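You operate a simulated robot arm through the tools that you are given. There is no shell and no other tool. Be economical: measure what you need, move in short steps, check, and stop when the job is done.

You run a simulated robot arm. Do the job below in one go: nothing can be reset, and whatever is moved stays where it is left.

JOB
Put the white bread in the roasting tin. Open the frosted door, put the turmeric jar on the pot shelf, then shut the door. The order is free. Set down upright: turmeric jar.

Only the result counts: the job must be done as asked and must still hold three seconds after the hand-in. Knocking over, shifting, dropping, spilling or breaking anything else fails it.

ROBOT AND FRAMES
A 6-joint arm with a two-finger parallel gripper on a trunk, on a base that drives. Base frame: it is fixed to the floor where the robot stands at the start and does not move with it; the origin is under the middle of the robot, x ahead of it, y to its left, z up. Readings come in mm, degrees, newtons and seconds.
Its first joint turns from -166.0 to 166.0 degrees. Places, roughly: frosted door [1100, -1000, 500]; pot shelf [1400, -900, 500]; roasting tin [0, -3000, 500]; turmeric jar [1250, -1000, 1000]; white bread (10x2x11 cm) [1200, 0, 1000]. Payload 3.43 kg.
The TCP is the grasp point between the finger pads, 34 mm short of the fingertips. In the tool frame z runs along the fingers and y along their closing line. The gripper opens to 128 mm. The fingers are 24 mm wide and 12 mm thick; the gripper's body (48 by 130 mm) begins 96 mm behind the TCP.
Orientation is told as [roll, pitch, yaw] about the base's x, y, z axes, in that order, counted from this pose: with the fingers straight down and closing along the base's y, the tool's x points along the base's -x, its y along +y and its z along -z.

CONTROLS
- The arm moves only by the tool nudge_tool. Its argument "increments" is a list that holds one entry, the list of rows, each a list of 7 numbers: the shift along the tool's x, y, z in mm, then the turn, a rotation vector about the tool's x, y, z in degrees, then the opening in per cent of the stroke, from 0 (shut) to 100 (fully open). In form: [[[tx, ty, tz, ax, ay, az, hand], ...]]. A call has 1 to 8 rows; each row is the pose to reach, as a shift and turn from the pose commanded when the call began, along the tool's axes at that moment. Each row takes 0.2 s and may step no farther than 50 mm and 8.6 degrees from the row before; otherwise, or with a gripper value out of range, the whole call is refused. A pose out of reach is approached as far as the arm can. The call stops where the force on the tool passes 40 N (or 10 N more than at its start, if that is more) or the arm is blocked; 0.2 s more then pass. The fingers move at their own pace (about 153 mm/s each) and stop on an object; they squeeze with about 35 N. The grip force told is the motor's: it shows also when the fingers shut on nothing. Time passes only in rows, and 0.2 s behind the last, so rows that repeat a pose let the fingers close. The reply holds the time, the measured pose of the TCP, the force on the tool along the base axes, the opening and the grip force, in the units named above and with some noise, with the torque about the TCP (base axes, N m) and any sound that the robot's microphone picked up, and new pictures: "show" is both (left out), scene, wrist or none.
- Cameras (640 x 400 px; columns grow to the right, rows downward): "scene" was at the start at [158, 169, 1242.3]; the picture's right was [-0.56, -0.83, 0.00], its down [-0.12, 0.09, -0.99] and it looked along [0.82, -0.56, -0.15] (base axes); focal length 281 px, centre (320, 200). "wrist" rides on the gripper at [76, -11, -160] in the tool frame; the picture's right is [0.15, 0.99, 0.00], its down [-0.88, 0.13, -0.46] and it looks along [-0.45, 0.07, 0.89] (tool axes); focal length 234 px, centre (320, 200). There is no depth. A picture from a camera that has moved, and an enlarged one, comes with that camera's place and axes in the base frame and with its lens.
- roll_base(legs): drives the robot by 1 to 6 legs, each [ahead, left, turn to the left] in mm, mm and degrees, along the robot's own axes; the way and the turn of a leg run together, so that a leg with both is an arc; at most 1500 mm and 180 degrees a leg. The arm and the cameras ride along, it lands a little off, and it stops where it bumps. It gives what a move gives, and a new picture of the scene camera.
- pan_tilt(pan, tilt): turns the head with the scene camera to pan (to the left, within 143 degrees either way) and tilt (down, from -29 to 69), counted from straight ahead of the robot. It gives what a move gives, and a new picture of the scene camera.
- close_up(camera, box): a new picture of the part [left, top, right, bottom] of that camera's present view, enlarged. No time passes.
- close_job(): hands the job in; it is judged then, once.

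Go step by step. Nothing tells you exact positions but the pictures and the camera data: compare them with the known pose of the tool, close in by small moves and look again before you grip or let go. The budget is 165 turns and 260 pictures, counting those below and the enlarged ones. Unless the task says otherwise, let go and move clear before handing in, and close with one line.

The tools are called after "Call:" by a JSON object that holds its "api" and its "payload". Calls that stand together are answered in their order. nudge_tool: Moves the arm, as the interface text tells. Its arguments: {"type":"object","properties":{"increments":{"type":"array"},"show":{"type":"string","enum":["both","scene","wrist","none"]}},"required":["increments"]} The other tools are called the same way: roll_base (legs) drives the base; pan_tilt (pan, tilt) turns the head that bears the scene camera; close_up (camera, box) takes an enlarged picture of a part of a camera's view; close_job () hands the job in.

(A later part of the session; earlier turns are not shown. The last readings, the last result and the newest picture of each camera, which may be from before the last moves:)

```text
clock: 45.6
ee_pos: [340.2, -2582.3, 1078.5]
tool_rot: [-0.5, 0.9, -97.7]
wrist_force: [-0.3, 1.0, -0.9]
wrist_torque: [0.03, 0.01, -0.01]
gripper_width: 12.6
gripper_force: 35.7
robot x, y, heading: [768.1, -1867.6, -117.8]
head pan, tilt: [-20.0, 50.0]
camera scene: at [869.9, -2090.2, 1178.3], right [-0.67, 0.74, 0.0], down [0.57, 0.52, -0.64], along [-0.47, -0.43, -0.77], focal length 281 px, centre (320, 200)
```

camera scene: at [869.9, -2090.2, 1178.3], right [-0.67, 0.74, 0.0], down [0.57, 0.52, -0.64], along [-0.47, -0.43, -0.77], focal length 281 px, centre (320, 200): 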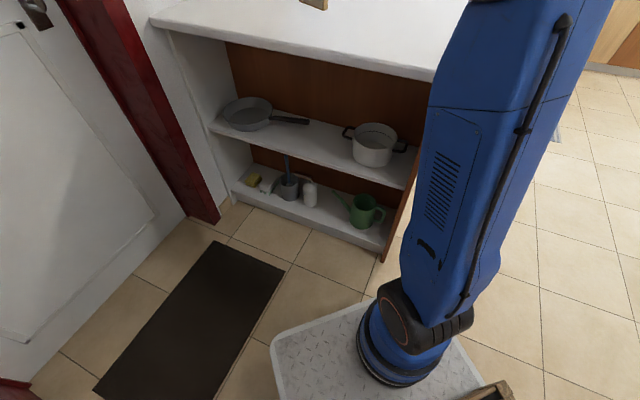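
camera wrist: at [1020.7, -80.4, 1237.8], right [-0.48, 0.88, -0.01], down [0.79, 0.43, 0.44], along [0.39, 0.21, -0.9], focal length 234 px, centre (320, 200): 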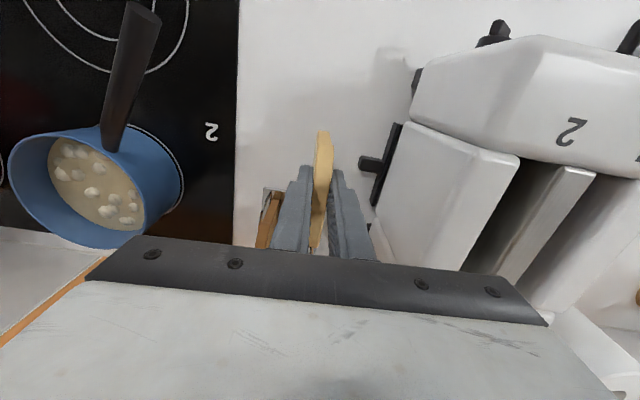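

The open side holds only a frying pan and pots, so the roasting tin must be on the console's other side (about [0,-3000]). I drive round to look.

Call:
{"api": "roll_base", "payload": {"legs": [[0, 0, 45.6], [-713, 0, 0], [0, -827, 0], [0, -827, 0]]}}

Call:
{"api": "pan_tilt", "payload": {"pan": 35, "tilt": 25}}

Call:
{"api": "pan_tilt", "payload": {"pan": -20, "tilt": 25}}

```text
clock: 59.7
ee_pos: [-825.9, -2507.9, 1077.2]
tool_rot: [-0.5, 1.0, -52.2]
wrist_force: [0.3, -0.6, 0.1]
wrist_torque: [-0.01, 0.0, 0.02]
gripper_width: 12.7
gripper_force: 35.1
robot x, y, heading: [-1036.7, -1702.7, -71.9]
head pan, tilt: [-20.0, 50.0]
camera scene: at [-804.6, -1784.9, 1178.3], right [-1.0, 0.04, 0.0], down [0.03, 0.77, -0.64], along [-0.02, -0.64, -0.77], focal length 281 px, centre (320, 200)
```

scene: 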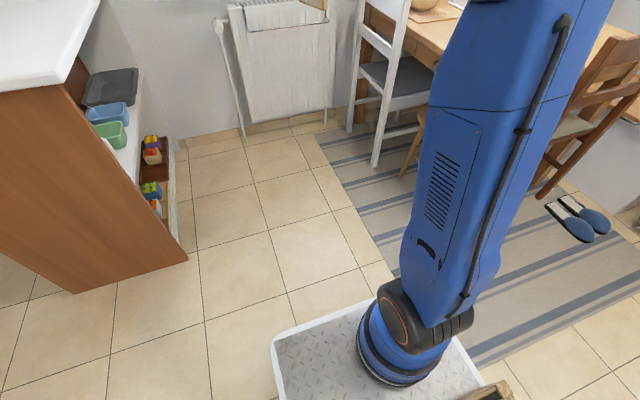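

```text
clock: 60.9
ee_pos: [-825.6, -2508.1, 1077.6]
tool_rot: [-0.4, 1.0, -52.2]
wrist_force: [-0.3, 1.0, -0.2]
wrist_torque: [0.04, 0.03, 0.02]
gripper_width: 12.5
gripper_force: 34.3
robot x, y, heading: [-1037.2, -1699.4, -71.8]
head pan, tilt: [35.0, 25.0]
camera scene: at [-728.3, -1763.6, 1215.8], right [-0.6, -0.8, 0.0], down [-0.34, 0.26, -0.91], along [0.72, -0.55, -0.42], focal length 281 px, centre (320, 200)
```

scene: 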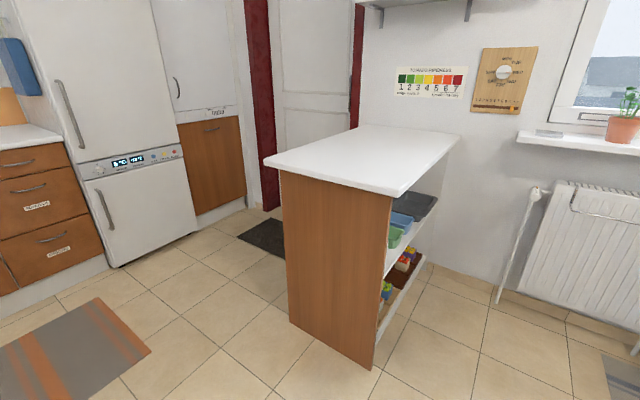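

```text
clock: 62.1
ee_pos: [-825.9, -2507.9, 1077.8]
tool_rot: [-0.5, 1.0, -52.3]
wrist_force: [-0.5, 0.0, -1.4]
wrist_torque: [0.01, 0.01, 0.02]
gripper_width: 12.7
gripper_force: 35.1
robot x, y, heading: [-1038.0, -1703.6, -72.2]
head pan, tilt: [-20.0, 25.0]
camera scene: at [-805.1, -1800.1, 1215.8], right [-1.0, 0.04, 0.0], down [0.02, 0.42, -0.91], along [-0.03, -0.91, -0.42], focal length 281 px, centre (320, 200)
```

scene: 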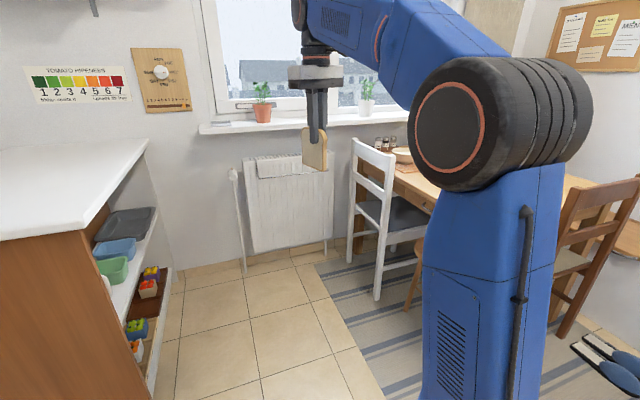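

The dark tin sits at the far end of this side's shelf, about [100, -3020, 525]. I'll approach obliquely, stopping short to reorient the hand nearly horizontal with the bread flat.

Call:
{"api": "roll_base", "payload": {"legs": [[0, 0, 37], [327, -433, 0]]}}

Call:
{"api": "nudge_tool", "payload": {"increments": [[[0, 0, 0, 0, 0, -8.5, 5], [0, 0, 0, 0, 0, -17, 5], [0, 0, 0, 0, 0, -25.5, 5], [0, 0, 0, 0, 0, -34, 5], [0, 0, 0, 0, 0, -42.5, 5], [0, 0, 0, 0, 0, -51, 5], [0, 0, 0, 0, 0, -59.5, 5], [0, 0, 0, 0, 0, -68, 5]]], "show": "scene"}}

```text
clock: 67.0
ee_pos: [-370.9, -2769.5, 1076.9]
tool_rot: [-0.6, 1.0, -15.8]
wrist_force: [0.6, 0.3, 0.6]
wrist_torque: [0.01, 0.03, -0.01]
gripper_width: 12.7
gripper_force: 35.0
robot x, y, heading: [-1019.7, -2244.0, -35.5]
head pan, tilt: [-20.0, 25.0]
camera scene: at [-774.4, -2187.6, 1215.8], right [-0.83, -0.56, 0.0], down [-0.24, 0.35, -0.91], along [0.51, -0.75, -0.42], focal length 281 px, centre (320, 200)
```

scene: 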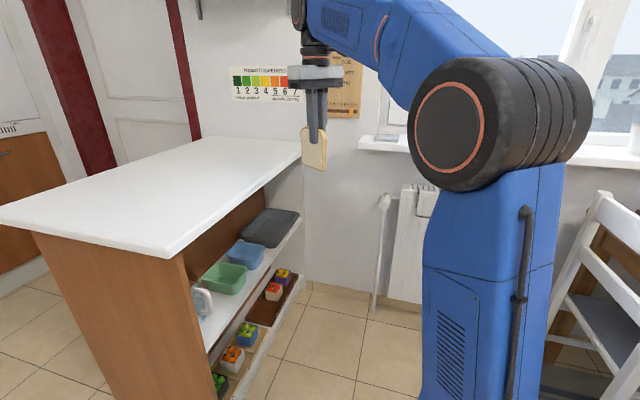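

```text
clock: 68.8
ee_pos: [-371.0, -2769.0, 1077.3]
tool_rot: [0.8, 0.8, 52.5]
wrist_force: [-0.8, 0.2, -0.1]
wrist_torque: [0.02, 0.0, 0.01]
gripper_width: 12.8
gripper_force: 34.8
robot x, y, heading: [-1019.8, -2247.6, -35.7]
head pan, tilt: [-20.0, 25.0]
camera scene: at [-774.4, -2187.6, 1215.8], right [-0.83, -0.56, 0.0], down [-0.24, 0.35, -0.91], along [0.51, -0.75, -0.42], focal length 281 px, centre (320, 200)
```

scene: 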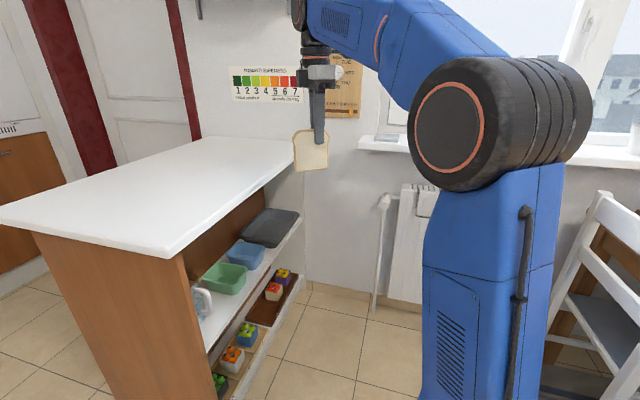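

Call:
{"api": "close_up", "payload": {"camera": "scene", "box": [180, 180, 320, 320]}}

Call:
{"api": "nudge_tool", "payload": {"increments": [[[0, 0, 30, 8, 0, 0, 5], [0, 0, 60, 16, 0, 0, 5], [0, 0, 90, 24, 0, 0, 5], [0, 0, 120, 32, 0, 0, 5], [0, 0, 150, 40, 0, 0, 5], [0, 0, 180, 48, 0, 0, 5], [0, 0, 210, 55, 0, 0, 5], [0, 0, 240, 55, 0, 0, 5]]], "show": "both"}}

```text
2.86 times, centred on (250, 250) of scene
camera zoom: at [-774.4, -2187.6, 1215.8], right [-0.83, -0.56, 0.0], down [-0.24, 0.35, -0.91], along [0.51, -0.75, -0.42], focal length 804 px, centre (520, 57)
```

zoom: 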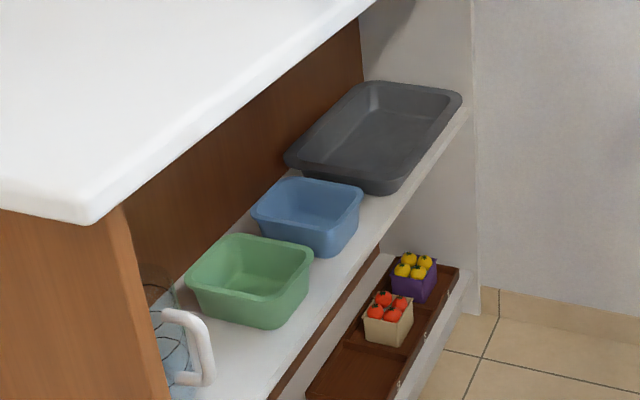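

```text
clock: 70.6
ee_pos: [-375.8, -2771.4, 837.7]
tool_rot: [-54.3, 0.8, 52.3]
wrist_force: [-0.9, -1.0, -0.1]
wrist_torque: [0.0, 0.03, -0.02]
gripper_width: 12.7
gripper_force: 35.4
robot x, y, heading: [-1017.3, -2244.1, -35.4]
head pan, tilt: [-20.0, 25.0]
camera scene: at [-774.5, -2187.6, 1215.8], right [-0.83, -0.56, 0.0], down [-0.24, 0.35, -0.91], along [0.51, -0.75, -0.42], focal length 281 px, centre (320, 200)
camera wrist: at [-518.9, -2753.1, 940.2], right [-0.55, 0.23, -0.8], down [0.19, 0.97, 0.15], along [0.81, -0.07, -0.58], focal length 234 px, centre (320, 200)
```

scene: 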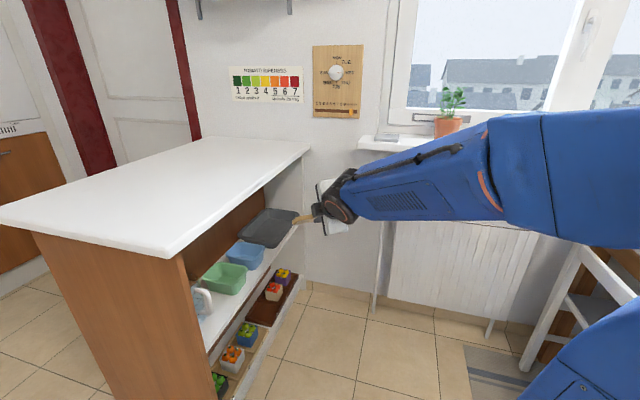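
wrist: 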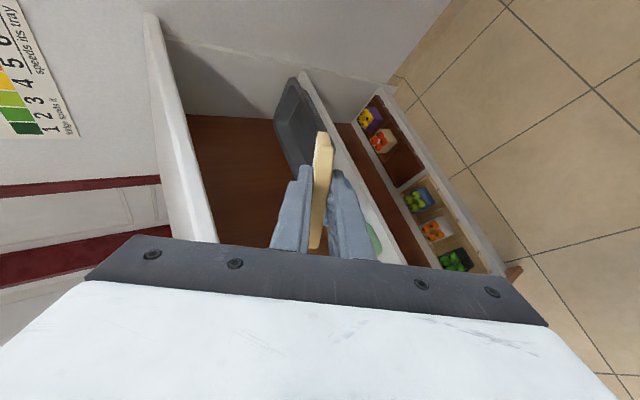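

The tin measures about 190×290 mm, centred near [60, -3000]. I lower the hand in front of the console, then drive in part of the way.

Call:
{"api": "nudge_tool", "payload": {"increments": [[[0, 38, 27.5, 0, 0, 0, 5], [0, 76, 55, 0, 0, 0, 5], [0, 114, 82.5, 0, 0, 0, 5], [0, 148, 107, 0, 0, 0, 5]]], "show": "none"}}

Call:
{"api": "roll_base", "payload": {"legs": [[250, 40, 0]]}}

Call:
{"api": "nudge_tool", "payload": {"increments": [[[0, 0, 0, 0, 0, 0, 5]]], "show": "wrist"}}

```text
clock: 71.6
ee_pos: [-383.9, -2777.9, 652.9]
tool_rot: [-53.5, -2.8, 46.7]
wrist_force: [3.0, 2.4, 1.1]
wrist_torque: [-0.12, 0.36, -0.2]
gripper_width: 12.9
gripper_force: 35.3
robot x, y, heading: [-1022.1, -2245.2, -35.5]
head pan, tilt: [-20.0, 25.0]
```

```text
clock: 73.5
ee_pos: [-147.0, -2888.2, 654.5]
tool_rot: [-54.3, 0.8, 52.2]
wrist_force: [-0.3, 0.6, -0.4]
wrist_torque: [0.02, 0.07, 0.0]
gripper_width: 12.7
gripper_force: 35.3
robot x, y, heading: [-790.9, -2359.3, -35.9]
head pan, tilt: [-20.0, 25.0]
camera scene: at [-544.7, -2303.7, 1215.8], right [-0.83, -0.56, 0.0], down [-0.24, 0.35, -0.91], along [0.51, -0.75, -0.42], focal length 281 px, centre (320, 200)
```

scene: 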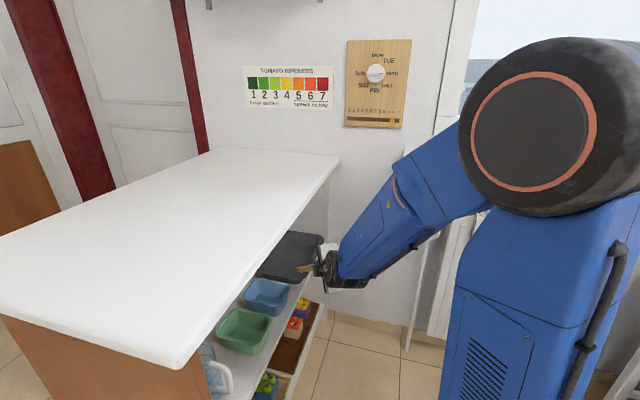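

```text
clock: 73.9
ee_pos: [-147.8, -2887.1, 656.3]
tool_rot: [-54.2, 0.8, 52.2]
wrist_force: [0.2, -0.6, -0.7]
wrist_torque: [0.02, 0.02, 0.0]
gripper_width: 12.5
gripper_force: 35.0
robot x, y, heading: [-792.3, -2362.0, -35.9]
head pan, tilt: [-20.0, 25.0]
camera wrist: at [-292.1, -2870.3, 758.4], right [-0.55, 0.23, -0.8], down [0.19, 0.97, 0.15], along [0.81, -0.07, -0.58], focal length 234 px, centre (320, 200)
```

wrist: 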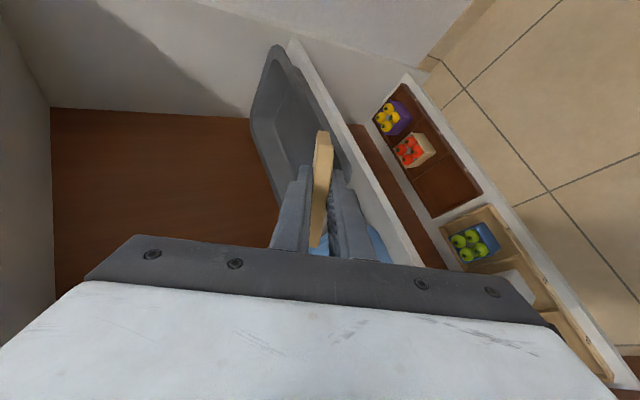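

Pictures confirm the tin's rim at z≈560. Drive 100 mm further along the console, then reach in with the arm.

Call:
{"api": "roll_base", "payload": {"legs": [[79, -61, 0]]}}

Call:
{"api": "nudge_tool", "payload": {"increments": [[[0, 0, 0, 0, 0, 0, 5]]], "show": "none"}}

```text
clock: 75.0
ee_pos: [-120.9, -2985.5, 655.8]
tool_rot: [-54.1, 0.8, 52.1]
wrist_force: [0.5, -0.1, -0.5]
wrist_torque: [-0.01, 0.04, -0.03]
gripper_width: 12.6
gripper_force: 35.0
robot x, y, heading: [-762.5, -2454.9, -36.1]
head pan, tilt: [-20.0, 25.0]
camera scene: at [-516.3, -2399.9, 1215.8], right [-0.83, -0.56, 0.0], down [-0.24, 0.35, -0.91], along [0.51, -0.75, -0.42], focal length 281 px, centre (320, 200)
```

scene: 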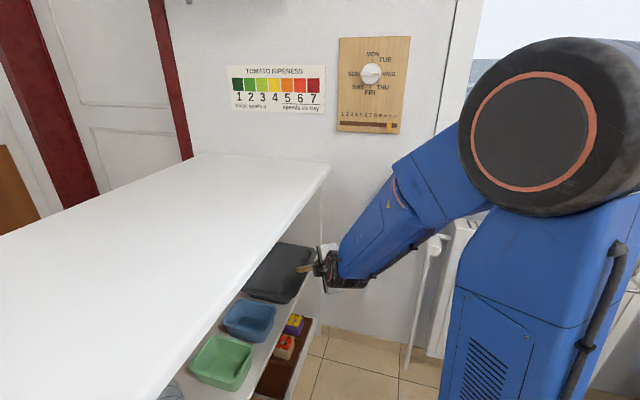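

```text
clock: 75.4
ee_pos: [-120.8, -2986.0, 654.8]
tool_rot: [-54.1, 0.8, 52.1]
wrist_force: [-0.4, 0.2, -0.2]
wrist_torque: [0.03, 0.06, 0.0]
gripper_width: 12.6
gripper_force: 35.2
robot x, y, heading: [-766.2, -2453.7, -35.8]
head pan, tilt: [-20.0, 25.0]
```

Call:
{"api": "nudge_tool", "payload": {"increments": [[[-20, -16, 22.5, 0, 0, 0, 5], [-40, -32, 45, 0, 0, 0, 5], [-60, -49, 68, 0, 0, 0, 5], [-80, -65, 90, 0, 0, 0, 5]]], "show": "both"}}

Call:
{"api": "close_up", "payload": {"camera": "wrist", "box": [200, 60, 440, 260]}}

```text
clock: 76.4
ee_pos: [17.7, -2991.5, 655.6]
tool_rot: [-54.3, 0.9, 52.0]
wrist_force: [-0.4, -0.1, -0.3]
wrist_torque: [0.0, 0.03, 0.01]
gripper_width: 12.8
gripper_force: 34.9
robot x, y, heading: [-761.3, -2456.9, -36.0]
head pan, tilt: [-20.0, 25.0]
camera scene: at [-516.4, -2399.9, 1215.8], right [-0.83, -0.56, 0.0], down [-0.24, 0.35, -0.91], along [0.51, -0.75, -0.42], focal length 281 px, centre (320, 200)
camera wrist: at [-126.8, -2973.5, 758.0], right [-0.55, 0.23, -0.8], down [0.19, 0.97, 0.15], along [0.81, -0.07, -0.58], focal length 234 px, centre (320, 200)
```

scene: 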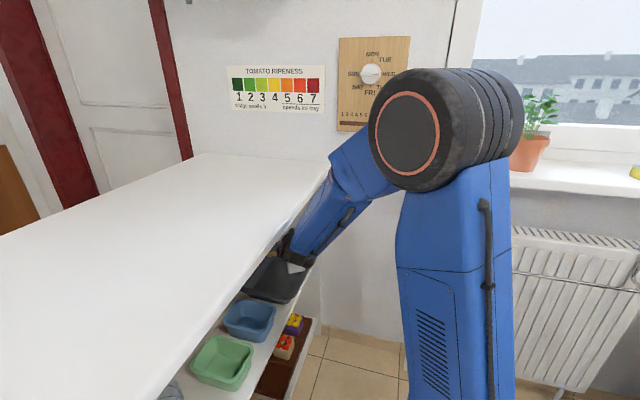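
wrist: 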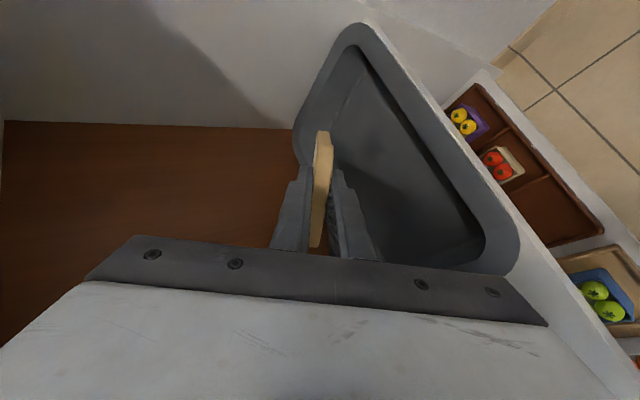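

```text
2.00 times, centred on (320, 160) of wrist
camera zoom: at [-126.8, -2973.5, 758.0], right [-0.55, 0.23, -0.8], down [0.19, 0.97, 0.15], along [0.81, -0.07, -0.58], focal length 468 px, centre (320, 280)
```

zoom: 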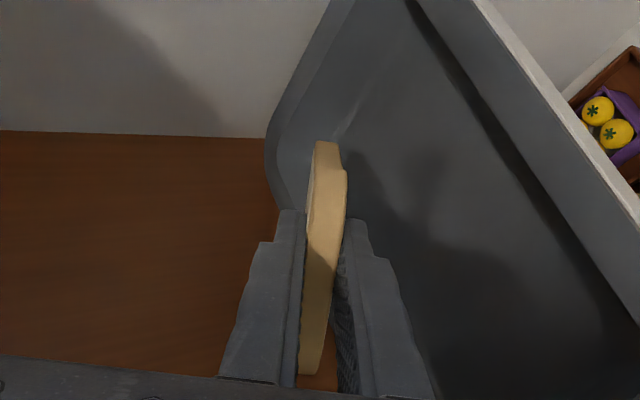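

Bread is over the tin. Descend about 63 mm into it.

Call:
{"api": "nudge_tool", "payload": {"increments": [[[0, 17, 12, 0, 0, 0, 5], [0, 34, 24.5, 0, 0, 0, 5], [0, 51, 37, 0, 0, 0, 5]]], "show": "wrist"}}

Call:
{"api": "close_up", "payload": {"camera": "wrist", "box": [200, 60, 440, 260]}}

```text
clock: 77.2
ee_pos: [17.1, -2992.1, 591.6]
tool_rot: [-54.3, 0.7, 52.1]
wrist_force: [-0.9, -0.1, 0.3]
wrist_torque: [0.0, 0.03, 0.0]
gripper_width: 12.7
gripper_force: 35.3
robot x, y, heading: [-763.6, -2458.7, -35.8]
head pan, tilt: [-20.0, 25.0]
camera wrist: at [-127.4, -2974.4, 694.8], right [-0.55, 0.23, -0.8], down [0.19, 0.97, 0.15], along [0.81, -0.07, -0.58], focal length 234 px, centre (320, 200)
```

wrist: 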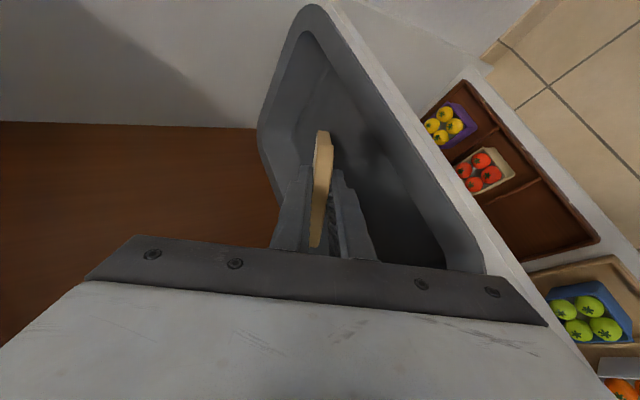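

```text
2.00 times, centred on (320, 160) of wrist
camera zoom: at [-127.4, -2974.4, 694.8], right [-0.55, 0.23, -0.8], down [0.19, 0.97, 0.15], along [0.81, -0.07, -0.58], focal length 468 px, centre (320, 280)
```

zoom: 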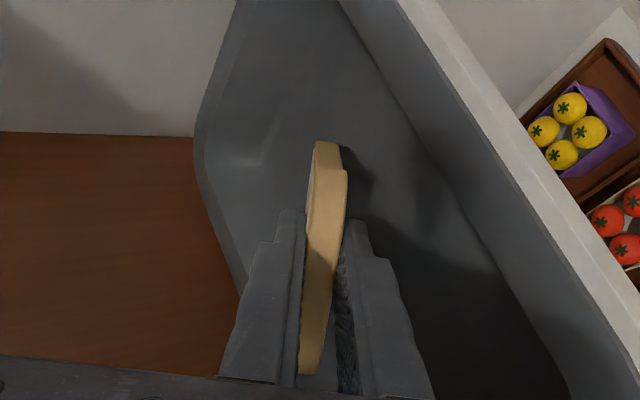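

Lower a little more, then open moderately so the bread settles, and look.

Call:
{"api": "nudge_tool", "payload": {"increments": [[[0, 6.5, 4.7, 0, 0, 0, 5], [0, 6.5, 4.7, 0, 0, 0, 30], [0, 6.5, 4.7, 0, 0, 0, 30], [0, 14.6, 10.5, 0, 0, 0, 30]]], "show": "wrist"}}

Call:
{"api": "close_up", "payload": {"camera": "wrist", "box": [200, 60, 440, 260]}}

```text
clock: 78.2
ee_pos: [16.0, -2991.9, 572.2]
tool_rot: [-54.1, 0.8, 51.9]
wrist_force: [0.1, 0.1, -0.4]
wrist_torque: [0.01, -0.01, -0.03]
gripper_width: 38.5
gripper_force: 0.5
robot x, y, heading: [-764.8, -2456.2, -36.0]
head pan, tilt: [-20.0, 25.0]
camera wrist: at [-128.1, -2973.8, 676.2], right [-0.55, 0.23, -0.8], down [0.19, 0.97, 0.15], along [0.81, -0.07, -0.58], focal length 234 px, centre (320, 200)
```

wrist: 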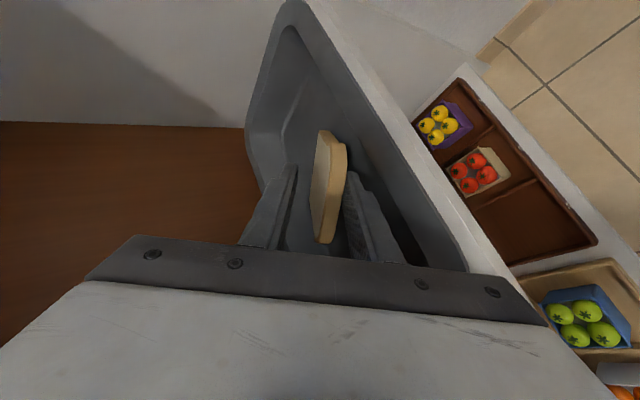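

```text
2.00 times, centred on (320, 160) of wrist
camera zoom: at [-128.1, -2973.8, 676.2], right [-0.55, 0.23, -0.8], down [0.19, 0.97, 0.15], along [0.81, -0.07, -0.58], focal length 468 px, centre (320, 280)
```

zoom: 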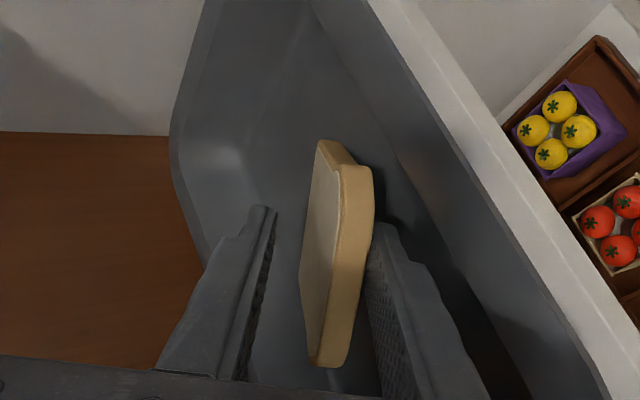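

The bread rests in the tin on the lower finger. I withdraw horizontally, then up.

Call:
{"api": "nudge_tool", "payload": {"increments": [[[0, 12, -16, 0, 0, 0, 30], [0, 23, -32, 0, 0, 0, 30], [0, 35, -49, 0, 0, 0, 30]]], "show": "wrist"}}

Call:
{"api": "close_up", "payload": {"camera": "wrist", "box": [200, 60, 440, 260]}}

```text
clock: 79.0
ee_pos: [-32.4, -2953.9, 574.3]
tool_rot: [-54.3, 0.8, 52.0]
wrist_force: [1.8, -1.3, 1.0]
wrist_torque: [-0.02, 0.01, -0.02]
gripper_width: 37.4
gripper_force: 0.1
robot x, y, heading: [-761.4, -2457.7, -35.9]
head pan, tilt: [-20.0, 25.0]
camera wrist: at [-176.3, -2936.1, 676.8], right [-0.55, 0.23, -0.8], down [0.19, 0.97, 0.15], along [0.81, -0.07, -0.58], focal length 234 px, centre (320, 200)
```

wrist: 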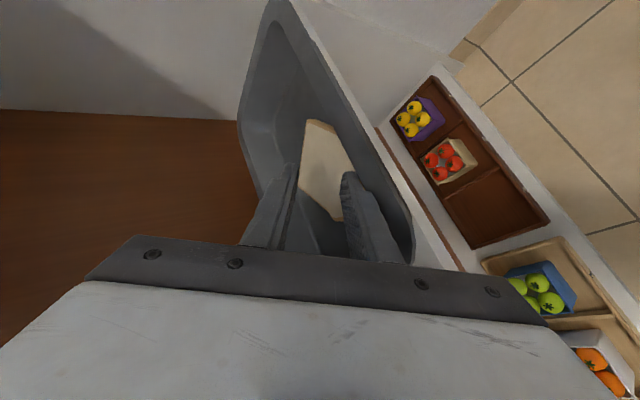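

```text
2.00 times, centred on (320, 160) of wrist
camera zoom: at [-176.3, -2936.1, 676.8], right [-0.55, 0.23, -0.8], down [0.19, 0.97, 0.15], along [0.81, -0.07, -0.58], focal length 468 px, centre (320, 280)
```

zoom: 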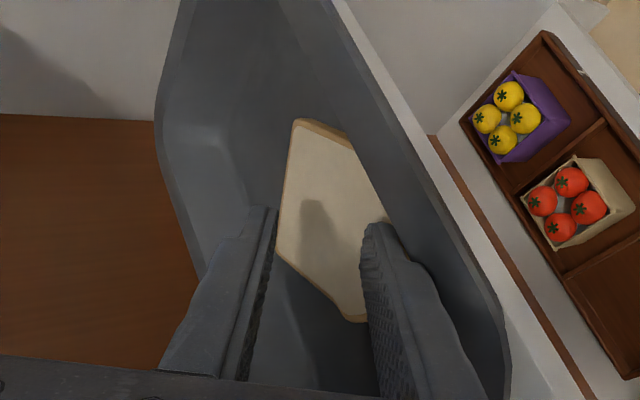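

Bread lies flat in the tin. Lift the hand, back out of the console.

Call:
{"api": "nudge_tool", "payload": {"increments": [[[0, -28, -20, 0, 0, 0, 30], [0, -57, -41, 0, 0, 0, 30], [0, -40, -65, 0, 0, 0, 30], [0, -17, -98, 0, 0, 0, 30], [0, 6, -130, 0, 0, 0, 30], [20, 6, -150, 0, 0, 0, 30], [40, 6, -170, 0, 0, 0, 30]]], "show": "wrist"}}

Call:
{"api": "close_up", "payload": {"camera": "wrist", "box": [200, 60, 440, 260]}}

```text
clock: 80.6
ee_pos: [-132.4, -2908.4, 695.8]
tool_rot: [-54.1, 0.8, 52.1]
wrist_force: [0.1, -0.9, -0.8]
wrist_torque: [-0.02, 0.01, -0.02]
gripper_width: 38.5
gripper_force: 0.0
out of reach, approached as far as the arm can: row 5, 6, 7
robot x, y, heading: [-762.7, -2455.9, -36.0]
head pan, tilt: [-20.0, 25.0]
camera wrist: at [-275.3, -2892.0, 799.1], right [-0.56, 0.23, -0.8], down [0.19, 0.97, 0.15], along [0.81, -0.07, -0.58], focal length 234 px, centre (320, 200)
```

wrist: 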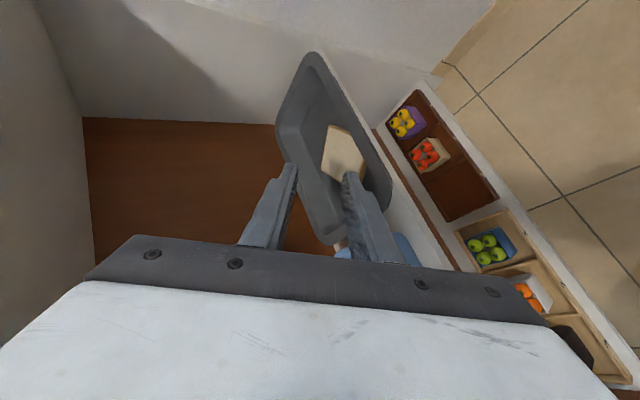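

```text
2.00 times, centred on (320, 160) of wrist
camera zoom: at [-275.3, -2892.0, 799.1], right [-0.56, 0.23, -0.8], down [0.19, 0.97, 0.15], along [0.81, -0.07, -0.58], focal length 468 px, centre (320, 280)
```

zoom: 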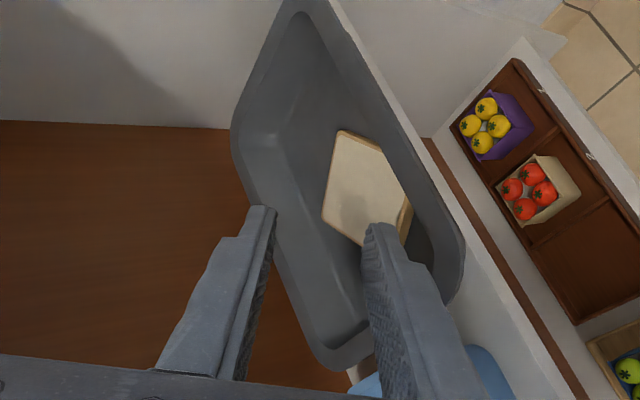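

The bread lies flat in the roasting tin. Now I back out and drive to the frosted-door cabinet, raising the hand on the way.

Call:
{"api": "roll_base", "payload": {"legs": [[-500, -60, 0], [0, 0, 54]]}}

Call:
{"api": "nudge_tool", "payload": {"increments": [[[0, -15, -30, -8, 0, 0, 30], [0, -30, -60, -16, 0, 0, 30], [0, -60, -80, -24, 0, 0, 30], [0, -90, -100, -32, 0, 0, 30], [0, -120, -120, -40, 0, 0, 30], [0, -150, -140, -48, 0, 0, 30], [0, -180, -160, -54, 0, 0, 30]]], "show": "none"}}

Call:
{"api": "roll_base", "payload": {"legs": [[820, 218, 0], [820, 218, 0]]}}

```text
clock: 86.0
ee_pos: [-463.6, -1966.1, 696.4]
tool_rot: [-54.1, 0.9, 106.2]
wrist_force: [0.1, 0.2, -0.3]
wrist_torque: [0.0, 0.01, -0.02]
gripper_width: 38.5
gripper_force: 0.1
robot x, y, heading: [-1202.8, -2212.1, 18.3]
head pan, tilt: [-20.0, 25.0]
camera scene: at [-1101.7, -1978.7, 1215.8], right [-0.03, -1.0, 0.0], down [-0.42, 0.01, -0.91], along [0.91, -0.03, -0.42], focal length 281 px, centre (320, 200)
```

scene: 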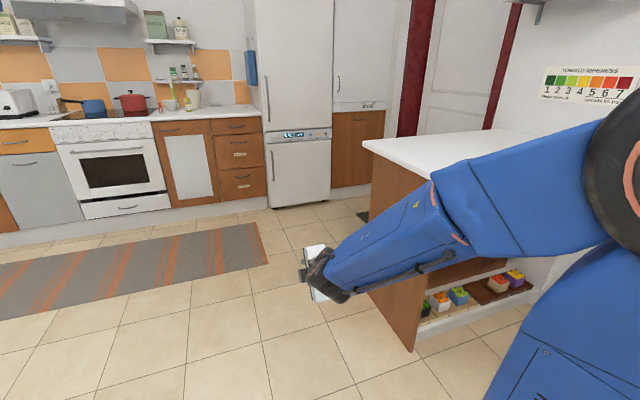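

```text
clock: 87.6
ee_pos: [-487.9, -1970.3, 936.2]
tool_rot: [-0.2, 0.8, 106.2]
wrist_force: [0.4, -0.4, 0.3]
wrist_torque: [-0.01, -0.02, 0.01]
gripper_width: 38.1
gripper_force: 0.0
out of reach, approached as far as the arm can: row 1
robot x, y, heading: [-1202.2, -2209.3, 18.1]
head pan, tilt: [-20.0, 25.0]
```

```text
clock: 96.3
ee_pos: [936.2, -1031.3, 935.4]
tool_rot: [0.0, 0.8, 106.2]
wrist_force: [-0.4, 0.1, -0.9]
wrist_torque: [-0.02, 0.03, 0.03]
gripper_width: 38.7
gripper_force: 0.1
robot x, y, heading: [223.3, -1277.2, 18.1]
head pan, tilt: [-20.0, 25.0]
camera scene: at [322.4, -1040.3, 1215.8], right [-0.03, -1.0, 0.0], down [-0.42, 0.01, -0.91], along [0.91, -0.03, -0.42], focal length 281 px, centre (320, 200)
```

scene: 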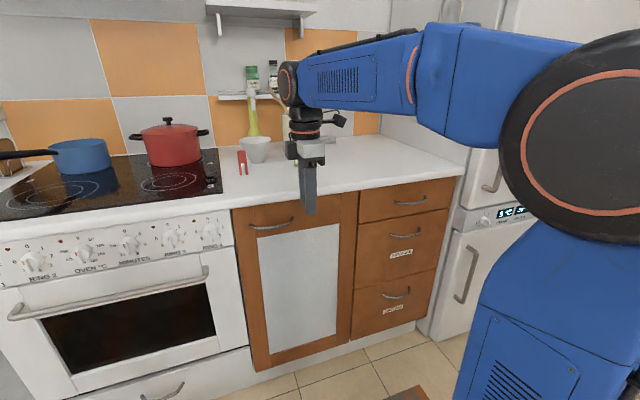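

Call:
{"api": "close_up", "payload": {"camera": "scene", "box": [200, 50, 460, 240]}}

Call:
{"api": "pan_tilt", "payload": {"pan": 5, "tilt": 30}}

Call:
{"api": "close_up", "payload": {"camera": "wrist", "box": [0, 0, 640, 400]}}

```text
2.11 times, centred on (330, 145) of scene
camera zoom: at [322.4, -1040.3, 1215.8], right [-0.03, -1.0, 0.0], down [-0.42, 0.01, -0.91], along [0.91, -0.03, -0.42], focal length 592 px, centre (299, 316)
```

zoom: 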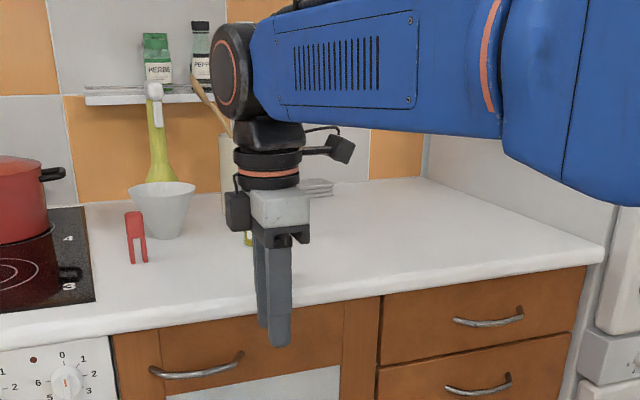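

```text
clock: 97.2
ee_pos: [935.4, -1031.1, 934.8]
tool_rot: [-0.1, 0.9, 106.1]
wrist_force: [-0.6, -0.1, 0.9]
wrist_torque: [0.01, -0.03, -0.02]
gripper_width: 38.5
gripper_force: 0.2
robot x, y, heading: [222.2, -1272.3, 18.1]
head pan, tilt: [5.0, 30.0]
camera scene: at [313.5, -1001.8, 1207.8], right [0.39, -0.92, 0.0], down [-0.46, -0.2, -0.87], along [0.8, 0.34, -0.5], focal length 281 px, centre (320, 200)
```

scene: 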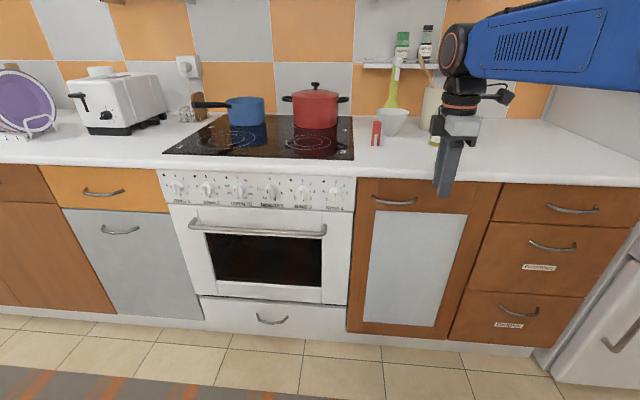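

```text
1.00 times, centred on (320, 200) of wrist (not enlarged: the box is as wide or as high as the picture)
camera zoom: at [965.1, -1097.8, 1095.8], right [-0.91, -0.42, 0.0], down [-0.37, 0.82, 0.44], along [-0.18, 0.4, -0.9], focal length 234 px, centre (320, 200)
```

zoom: 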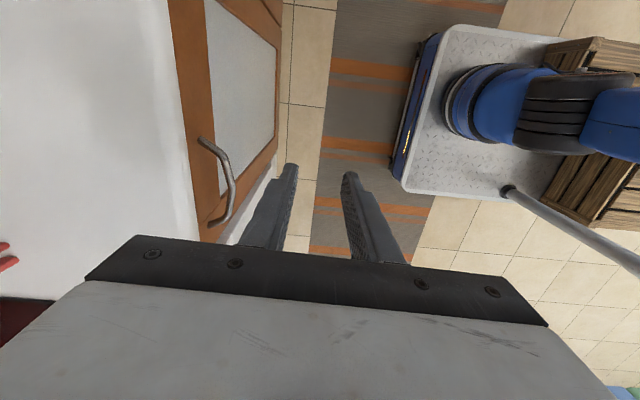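

I can see the door: handle at z≈811, hinge presumably at the right by the drawers; the yellow turmeric jar is hidden behind the hand. I move the hand left and up and turn it square to the counter.

Call:
{"api": "nudge_tool", "payload": {"increments": [[[-5, 0, -45, 0, 0, 8.5, 50], [-20, 0, -90, 0, 0, 17, 50], [-60, 0, -110, 0, 0, 25.5, 50], [-100, 0, -120, 0, 0, 34, 50], [-140, 0, -130, 0, 0, 42.5, 50], [-180, 0, -130, 0, 0, 51, 50], [-220, 0, -130, 0, 0, 59.5, 50], [-250, 0, -130, 0, 0, 68, 50]]], "show": "scene"}}

Call:
{"api": "close_up", "payload": {"camera": "scene", "box": [340, 20, 600, 180]}}

```text
clock: 99.0
ee_pos: [865.7, -791.8, 1060.6]
tool_rot: [-0.9, 0.1, 38.0]
wrist_force: [-0.7, 0.4, 0.3]
wrist_torque: [0.05, -0.06, 0.02]
gripper_width: 64.1
gripper_force: 0.0
robot x, y, heading: [218.9, -1272.8, 18.3]
head pan, tilt: [5.0, 30.0]
camera scene: at [313.5, -1001.9, 1207.8], right [0.39, -0.92, 0.0], down [-0.46, -0.2, -0.87], along [0.8, 0.34, -0.5], focal length 281 px, centre (320, 200)
```

scene: 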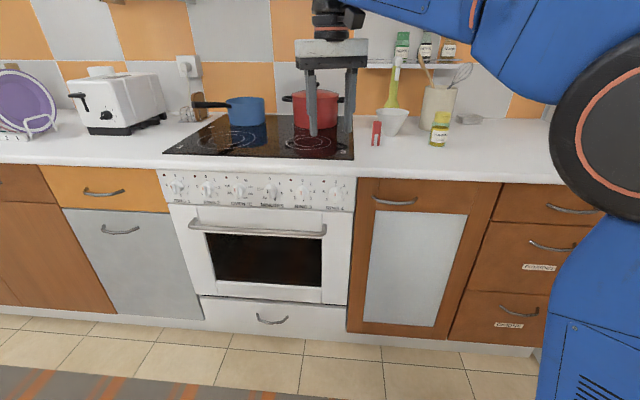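

```text
2.46 times, centred on (470, 100) of scene
camera zoom: at [313.5, -1001.9, 1207.8], right [0.39, -0.92, 0.0], down [-0.46, -0.2, -0.87], along [0.8, 0.34, -0.5], focal length 692 px, centre (-49, 446)
```

zoom: 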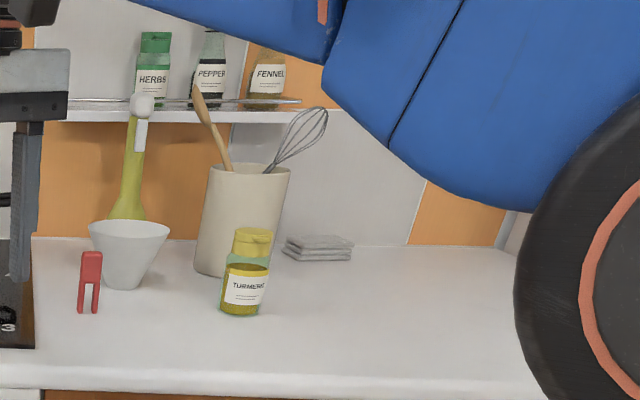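

The turmeric jar stands at about [1287, -1007], 105 mm tall. First the door: I bring the hand in front of the handle, turning it so the fingers will close vertically on the horizontal bar.

Call:
{"api": "nudge_tool", "payload": {"increments": [[[20, -18, 5, 0, 0, -8.5, 50], [40, -36, 10, 0, 0, -17, 50], [60, -54, 20, 0, 0, -25.5, 50], [80, -72, 30, 0, 0, -34, 50], [100, -90, 40, 0, 0, -42.5, 50], [120, -108, 50, 0, 0, -51, 50], [140, -126, 60, 0, 0, -59.5, 50], [156, -142, 70, 0, 0, -68, 50]]], "show": "none"}}

Call:
{"api": "nudge_tool", "payload": {"increments": [[[0, 0, 20, 8.5, 0, 0, 50], [0, 0, 40, 17, 0, 0, 50], [0, 0, 60, 25.5, 0, 0, 50], [0, 0, 80, 34, 0, 0, 50], [0, 0, 100, 42.5, 0, 0, 50], [0, 0, 120, 51, 0, 0, 50], [0, 0, 140, 59.5, 0, 0, 50], [0, 0, 160, 68, 0, 0, 50]]], "show": "both"}}

```text
clock: 100.8
ee_pos: [830.0, -997.7, 995.4]
tool_rot: [-0.1, 0.9, 106.3]
wrist_force: [0.0, 0.3, -0.2]
wrist_torque: [-0.02, 0.01, 0.0]
gripper_width: 64.3
gripper_force: 0.0
robot x, y, heading: [226.8, -1269.6, 18.1]
head pan, tilt: [5.0, 30.0]
```

```text
clock: 102.5
ee_pos: [832.5, -999.9, 837.0]
tool_rot: [-68.0, 0.8, 106.3]
wrist_force: [0.1, 0.7, 0.6]
wrist_torque: [0.01, 0.01, 0.04]
gripper_width: 64.3
gripper_force: 0.1
out of reach, approached as far as the arm can: row 8
robot x, y, heading: [223.0, -1271.7, 18.2]
head pan, tilt: [5.0, 30.0]
camera scene: at [313.5, -1001.8, 1207.8], right [0.39, -0.92, 0.0], down [-0.46, -0.2, -0.87], along [0.8, 0.34, -0.5], focal length 281 px, centre (320, 200)
camera wrist: at [713.4, -1110.8, 907.7], right [-0.31, -0.26, -0.91], down [-0.7, 0.72, 0.04], along [0.64, 0.65, -0.4], focal length 234 px, centre (320, 200)
```

scene: 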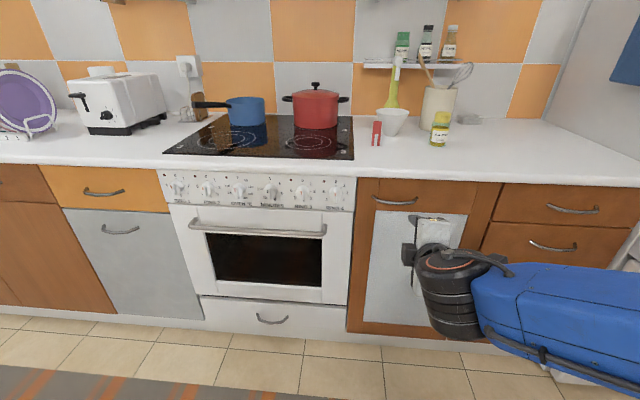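
wrist: 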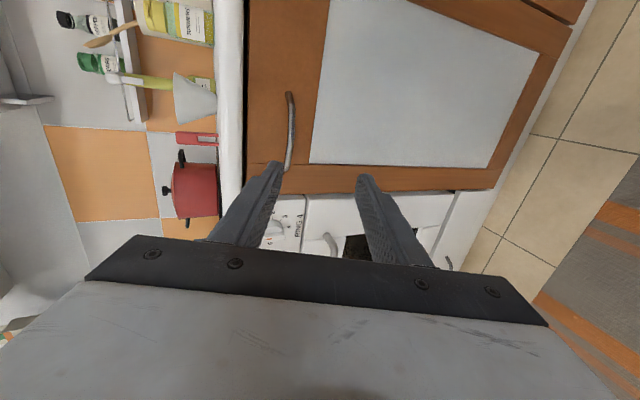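

Call:
{"api": "nudge_tool", "payload": {"increments": [[[-1, -10, 46, 0, 0, 0, 35], [-3, -22, 92, 0, 0, 0, 35], [-5, -35, 138, 0, 0, 0, 35]]], "show": "wrist"}}

Call:
{"api": "close_up", "payload": {"camera": "wrist", "box": [200, 80, 440, 260]}}

```text
clock: 103.3
ee_pos: [964.7, -957.3, 816.8]
tool_rot: [-68.1, 1.0, 106.3]
wrist_force: [0.1, 0.2, 0.8]
wrist_torque: [0.04, 0.01, 0.03]
gripper_width: 44.8
gripper_force: 0.2
robot x, y, heading: [222.9, -1274.6, 18.3]
head pan, tilt: [5.0, 30.0]
camera wrist: at [846.5, -1068.5, 887.7], right [-0.31, -0.26, -0.92], down [-0.7, 0.71, 0.04], along [0.65, 0.65, -0.4], focal length 234 px, centre (320, 200)
```

wrist: 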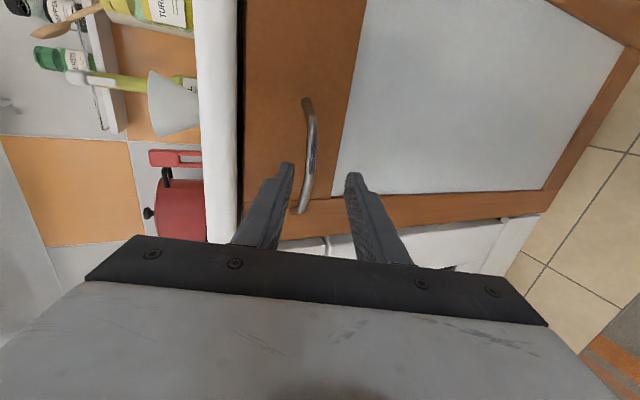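

```text
2.22 times, centred on (320, 170) of wrist
camera zoom: at [846.5, -1068.5, 887.7], right [-0.31, -0.26, -0.92], down [-0.7, 0.71, 0.04], along [0.65, 0.65, -0.4], focal length 520 px, centre (320, 267)
```

zoom: 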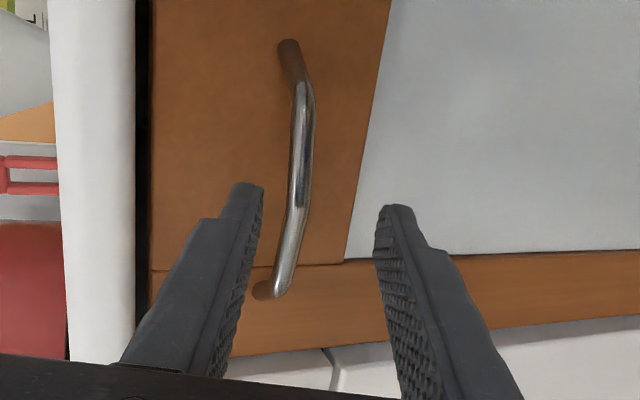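

Call:
{"api": "nudge_tool", "payload": {"increments": [[[0, -4, 26, 0, 0, 0, 35], [0, -8, 52, 0, 0, 0, 35]]], "show": "wrist"}}

Call:
{"api": "close_up", "payload": {"camera": "wrist", "box": [200, 80, 440, 260]}}

```text
clock: 104.0
ee_pos: [1016.8, -941.5, 806.0]
tool_rot: [-68.3, 0.9, 106.1]
wrist_force: [-0.3, -0.6, 0.5]
wrist_torque: [0.04, 0.04, 0.01]
gripper_width: 44.7
gripper_force: 0.1
robot x, y, heading: [224.9, -1271.8, 18.3]
head pan, tilt: [5.0, 30.0]
camera wrist: at [897.5, -1053.0, 876.6], right [-0.31, -0.26, -0.92], down [-0.7, 0.71, 0.04], along [0.65, 0.65, -0.4], focal length 234 px, centre (320, 200)
```

wrist: 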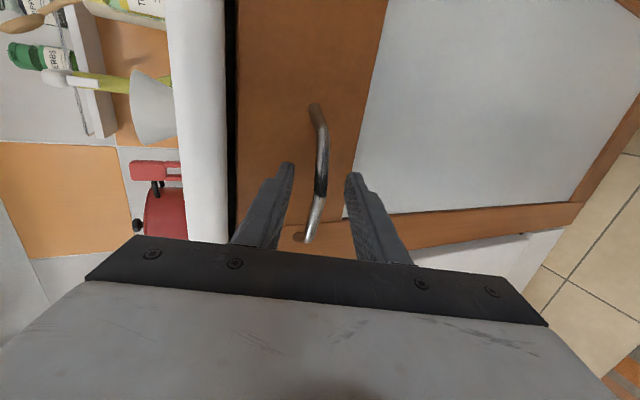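

```text
2.22 times, centred on (320, 170) of wrist
camera zoom: at [897.5, -1053.0, 876.6], right [-0.31, -0.26, -0.92], down [-0.7, 0.71, 0.04], along [0.65, 0.65, -0.4], focal length 520 px, centre (320, 267)
```

zoom: 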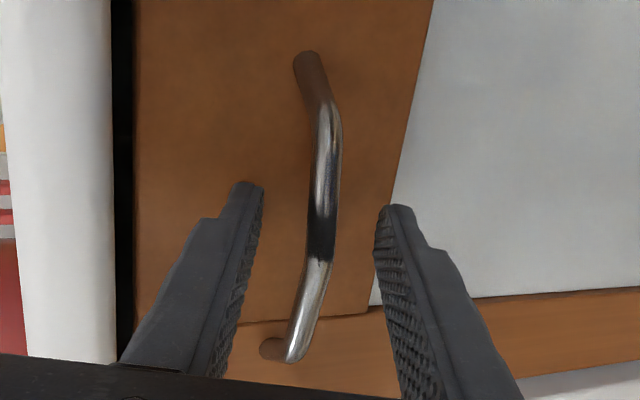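

The bar lies between the fingertips. Close on it.

Call:
{"api": "nudge_tool", "payload": {"increments": [[[0, 0, 4, 0, 0, 0, 5], [0, 0, 4, 0, 0, 0, 0], [0, 0, 4, 0, 0, 0, 0]]], "show": "wrist"}}

```text
clock: 104.8
ee_pos: [1020.0, -941.0, 805.2]
tool_rot: [-68.1, 0.8, 106.2]
wrist_force: [-16.3, -4.8, 5.3]
wrist_torque: [0.26, 0.08, 0.11]
gripper_width: 10.6
gripper_force: 44.0
robot x, y, heading: [220.0, -1273.1, 18.2]
head pan, tilt: [5.0, 30.0]
camera wrist: at [900.3, -1052.4, 875.2], right [-0.31, -0.26, -0.92], down [-0.7, 0.72, 0.04], along [0.65, 0.65, -0.4], focal length 234 px, centre (320, 200)
```

wrist: 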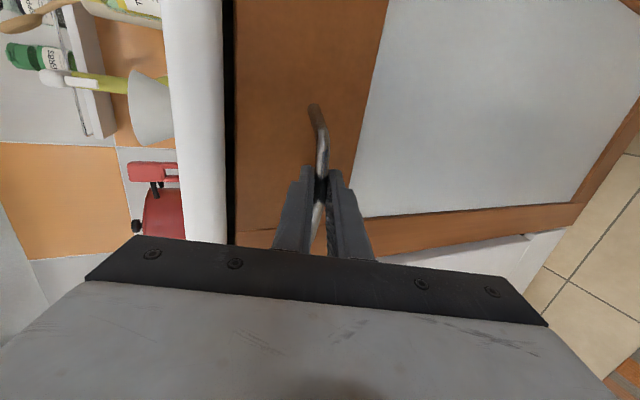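

Gripped. I pull gently along the hinge arc (hinge assumed right, radius ≈253 mm) as a test.

Call:
{"api": "nudge_tool", "payload": {"increments": [[[2, 4, -10, 0, -2.3, -0.95, 0], [4.2, 8.2, -20.3, 0, -4.6, -1.9, 0], [10.3, 16.3, -40.2, 0, -9.3, -3.75, 0]]], "show": "both"}}

```text
clock: 105.5
ee_pos: [981.4, -963.4, 804.7]
tool_rot: [-68.0, 0.7, 116.0]
wrist_force: [22.2, -34.7, 2.0]
wrist_torque: [0.67, 0.34, -0.99]
gripper_width: 11.1
gripper_force: 44.9
robot x, y, heading: [222.3, -1271.8, 18.0]
head pan, tilt: [5.0, 30.0]
camera scene: at [314.5, -1003.2, 1208.0], right [0.39, -0.92, 0.0], down [-0.46, -0.2, -0.87], along [0.8, 0.34, -0.5], focal length 281 px, centre (320, 200)
camera wrist: at [884.2, -1093.0, 875.4], right [-0.26, -0.3, -0.92], down [-0.81, 0.59, 0.04], along [0.52, 0.75, -0.4], focal length 234 px, centre (320, 200)
```

scene: 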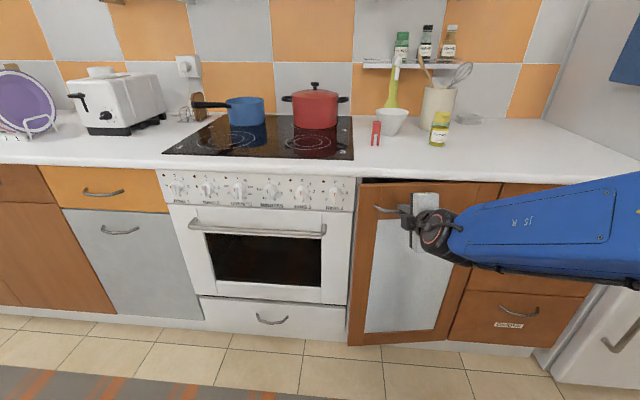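
wrist: 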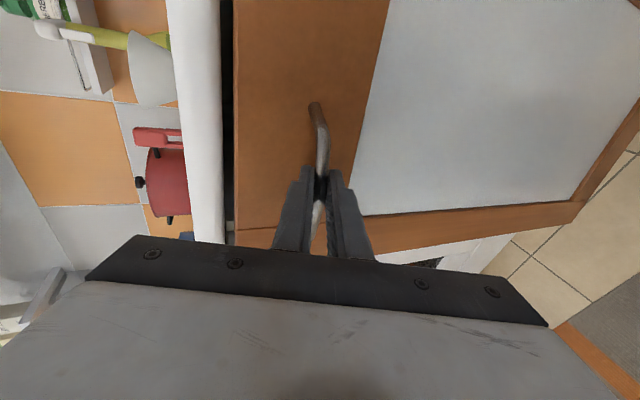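

The door opens. The side force suggests a slight offset; I continue the arc with a small correction to the right.

Call:
{"api": "nudge_tool", "payload": {"increments": [[[5, 0, 0, 0, 0, 0, 0], [9.5, 8.2, -20.3, 0, -4.6, -1.9, 0], [16, 16.3, -40.2, 0, -9.3, -3.75, 0]]], "show": "none"}}

```text
clock: 106.2
ee_pos: [949.3, -965.0, 807.8]
tool_rot: [-67.0, 1.1, 120.8]
wrist_force: [1.8, -6.6, -8.0]
wrist_torque: [0.69, 0.59, -0.65]
gripper_width: 10.7
gripper_force: 44.5
out of reach, approached as far as the arm can: row 2, 3
robot x, y, heading: [225.2, -1273.1, 18.2]
head pan, tilt: [5.0, 30.0]
stopped in row 3: the force on the tool passed its limit (the readings are from after the stop); the commanded pose is now the measured one
```

The arm gets cramped here. I release the bar, back the base a bit and look at the gap.

Call:
{"api": "nudge_tool", "payload": {"increments": [[[0, 0, 0, 0, 0, 0, 40], [0, 0, 0, 0, 0, 0, 40]]], "show": "none"}}

Call:
{"api": "roll_base", "payload": {"legs": [[-170, 0, 0]]}}

Call:
{"api": "nudge_tool", "payload": {"increments": [[[0, 0, 0, 0, 0, 0, 0]]], "show": "wrist"}}

```text
clock: 106.8
ee_pos: [949.0, -965.1, 809.1]
tool_rot: [-67.4, 1.2, 120.9]
wrist_force: [0.2, -1.0, -0.1]
wrist_torque: [0.02, 0.0, -0.02]
gripper_width: 51.3
gripper_force: 0.1
robot x, y, heading: [220.4, -1271.8, 18.0]
head pan, tilt: [5.0, 30.0]
```

```text
clock: 108.3
ee_pos: [788.6, -1014.5, 808.7]
tool_rot: [-67.1, 1.2, 121.1]
wrist_force: [-0.3, -0.7, 0.5]
wrist_torque: [-0.01, 0.0, -0.02]
gripper_width: 51.5
gripper_force: 0.1
robot x, y, heading: [61.9, -1325.0, 18.3]
head pan, tilt: [5.0, 30.0]
camera scene: at [153.8, -1054.3, 1207.8], right [0.4, -0.92, 0.0], down [-0.46, -0.2, -0.87], along [0.79, 0.34, -0.5], focal length 281 px, centre (320, 200)
```

scene: 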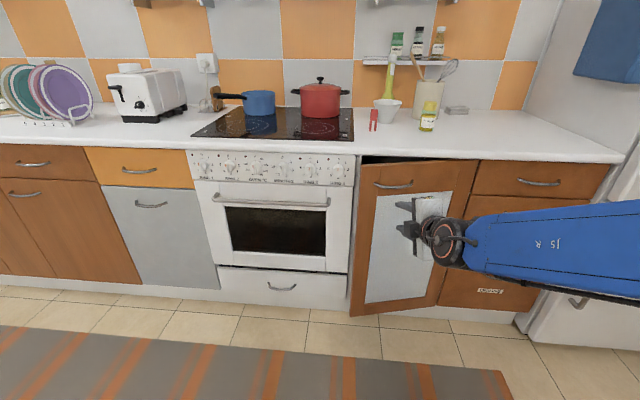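

```text
clock: 108.7
ee_pos: [789.4, -1014.8, 808.5]
tool_rot: [-67.2, 1.1, 121.0]
wrist_force: [-0.1, -0.5, 0.1]
wrist_torque: [-0.02, 0.02, 0.04]
gripper_width: 0.0
gripper_force: 33.2
robot x, y, heading: [61.5, -1325.5, 18.6]
head pan, tilt: [5.0, 30.0]
camera wrist: at [703.6, -1151.2, 880.9], right [-0.24, -0.34, -0.91], down [-0.86, 0.51, 0.04], along [0.45, 0.79, -0.41], focal length 234 px, centre (320, 200)
```

wrist: 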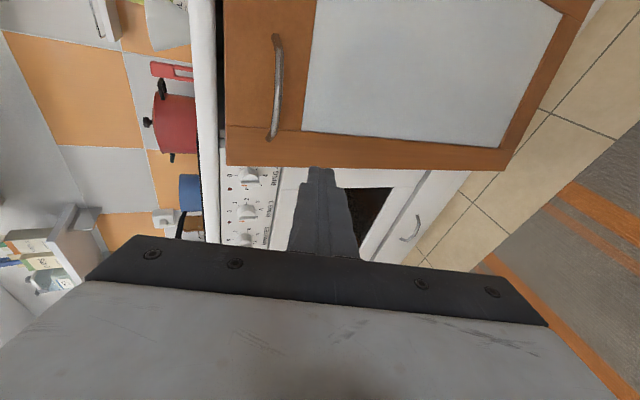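

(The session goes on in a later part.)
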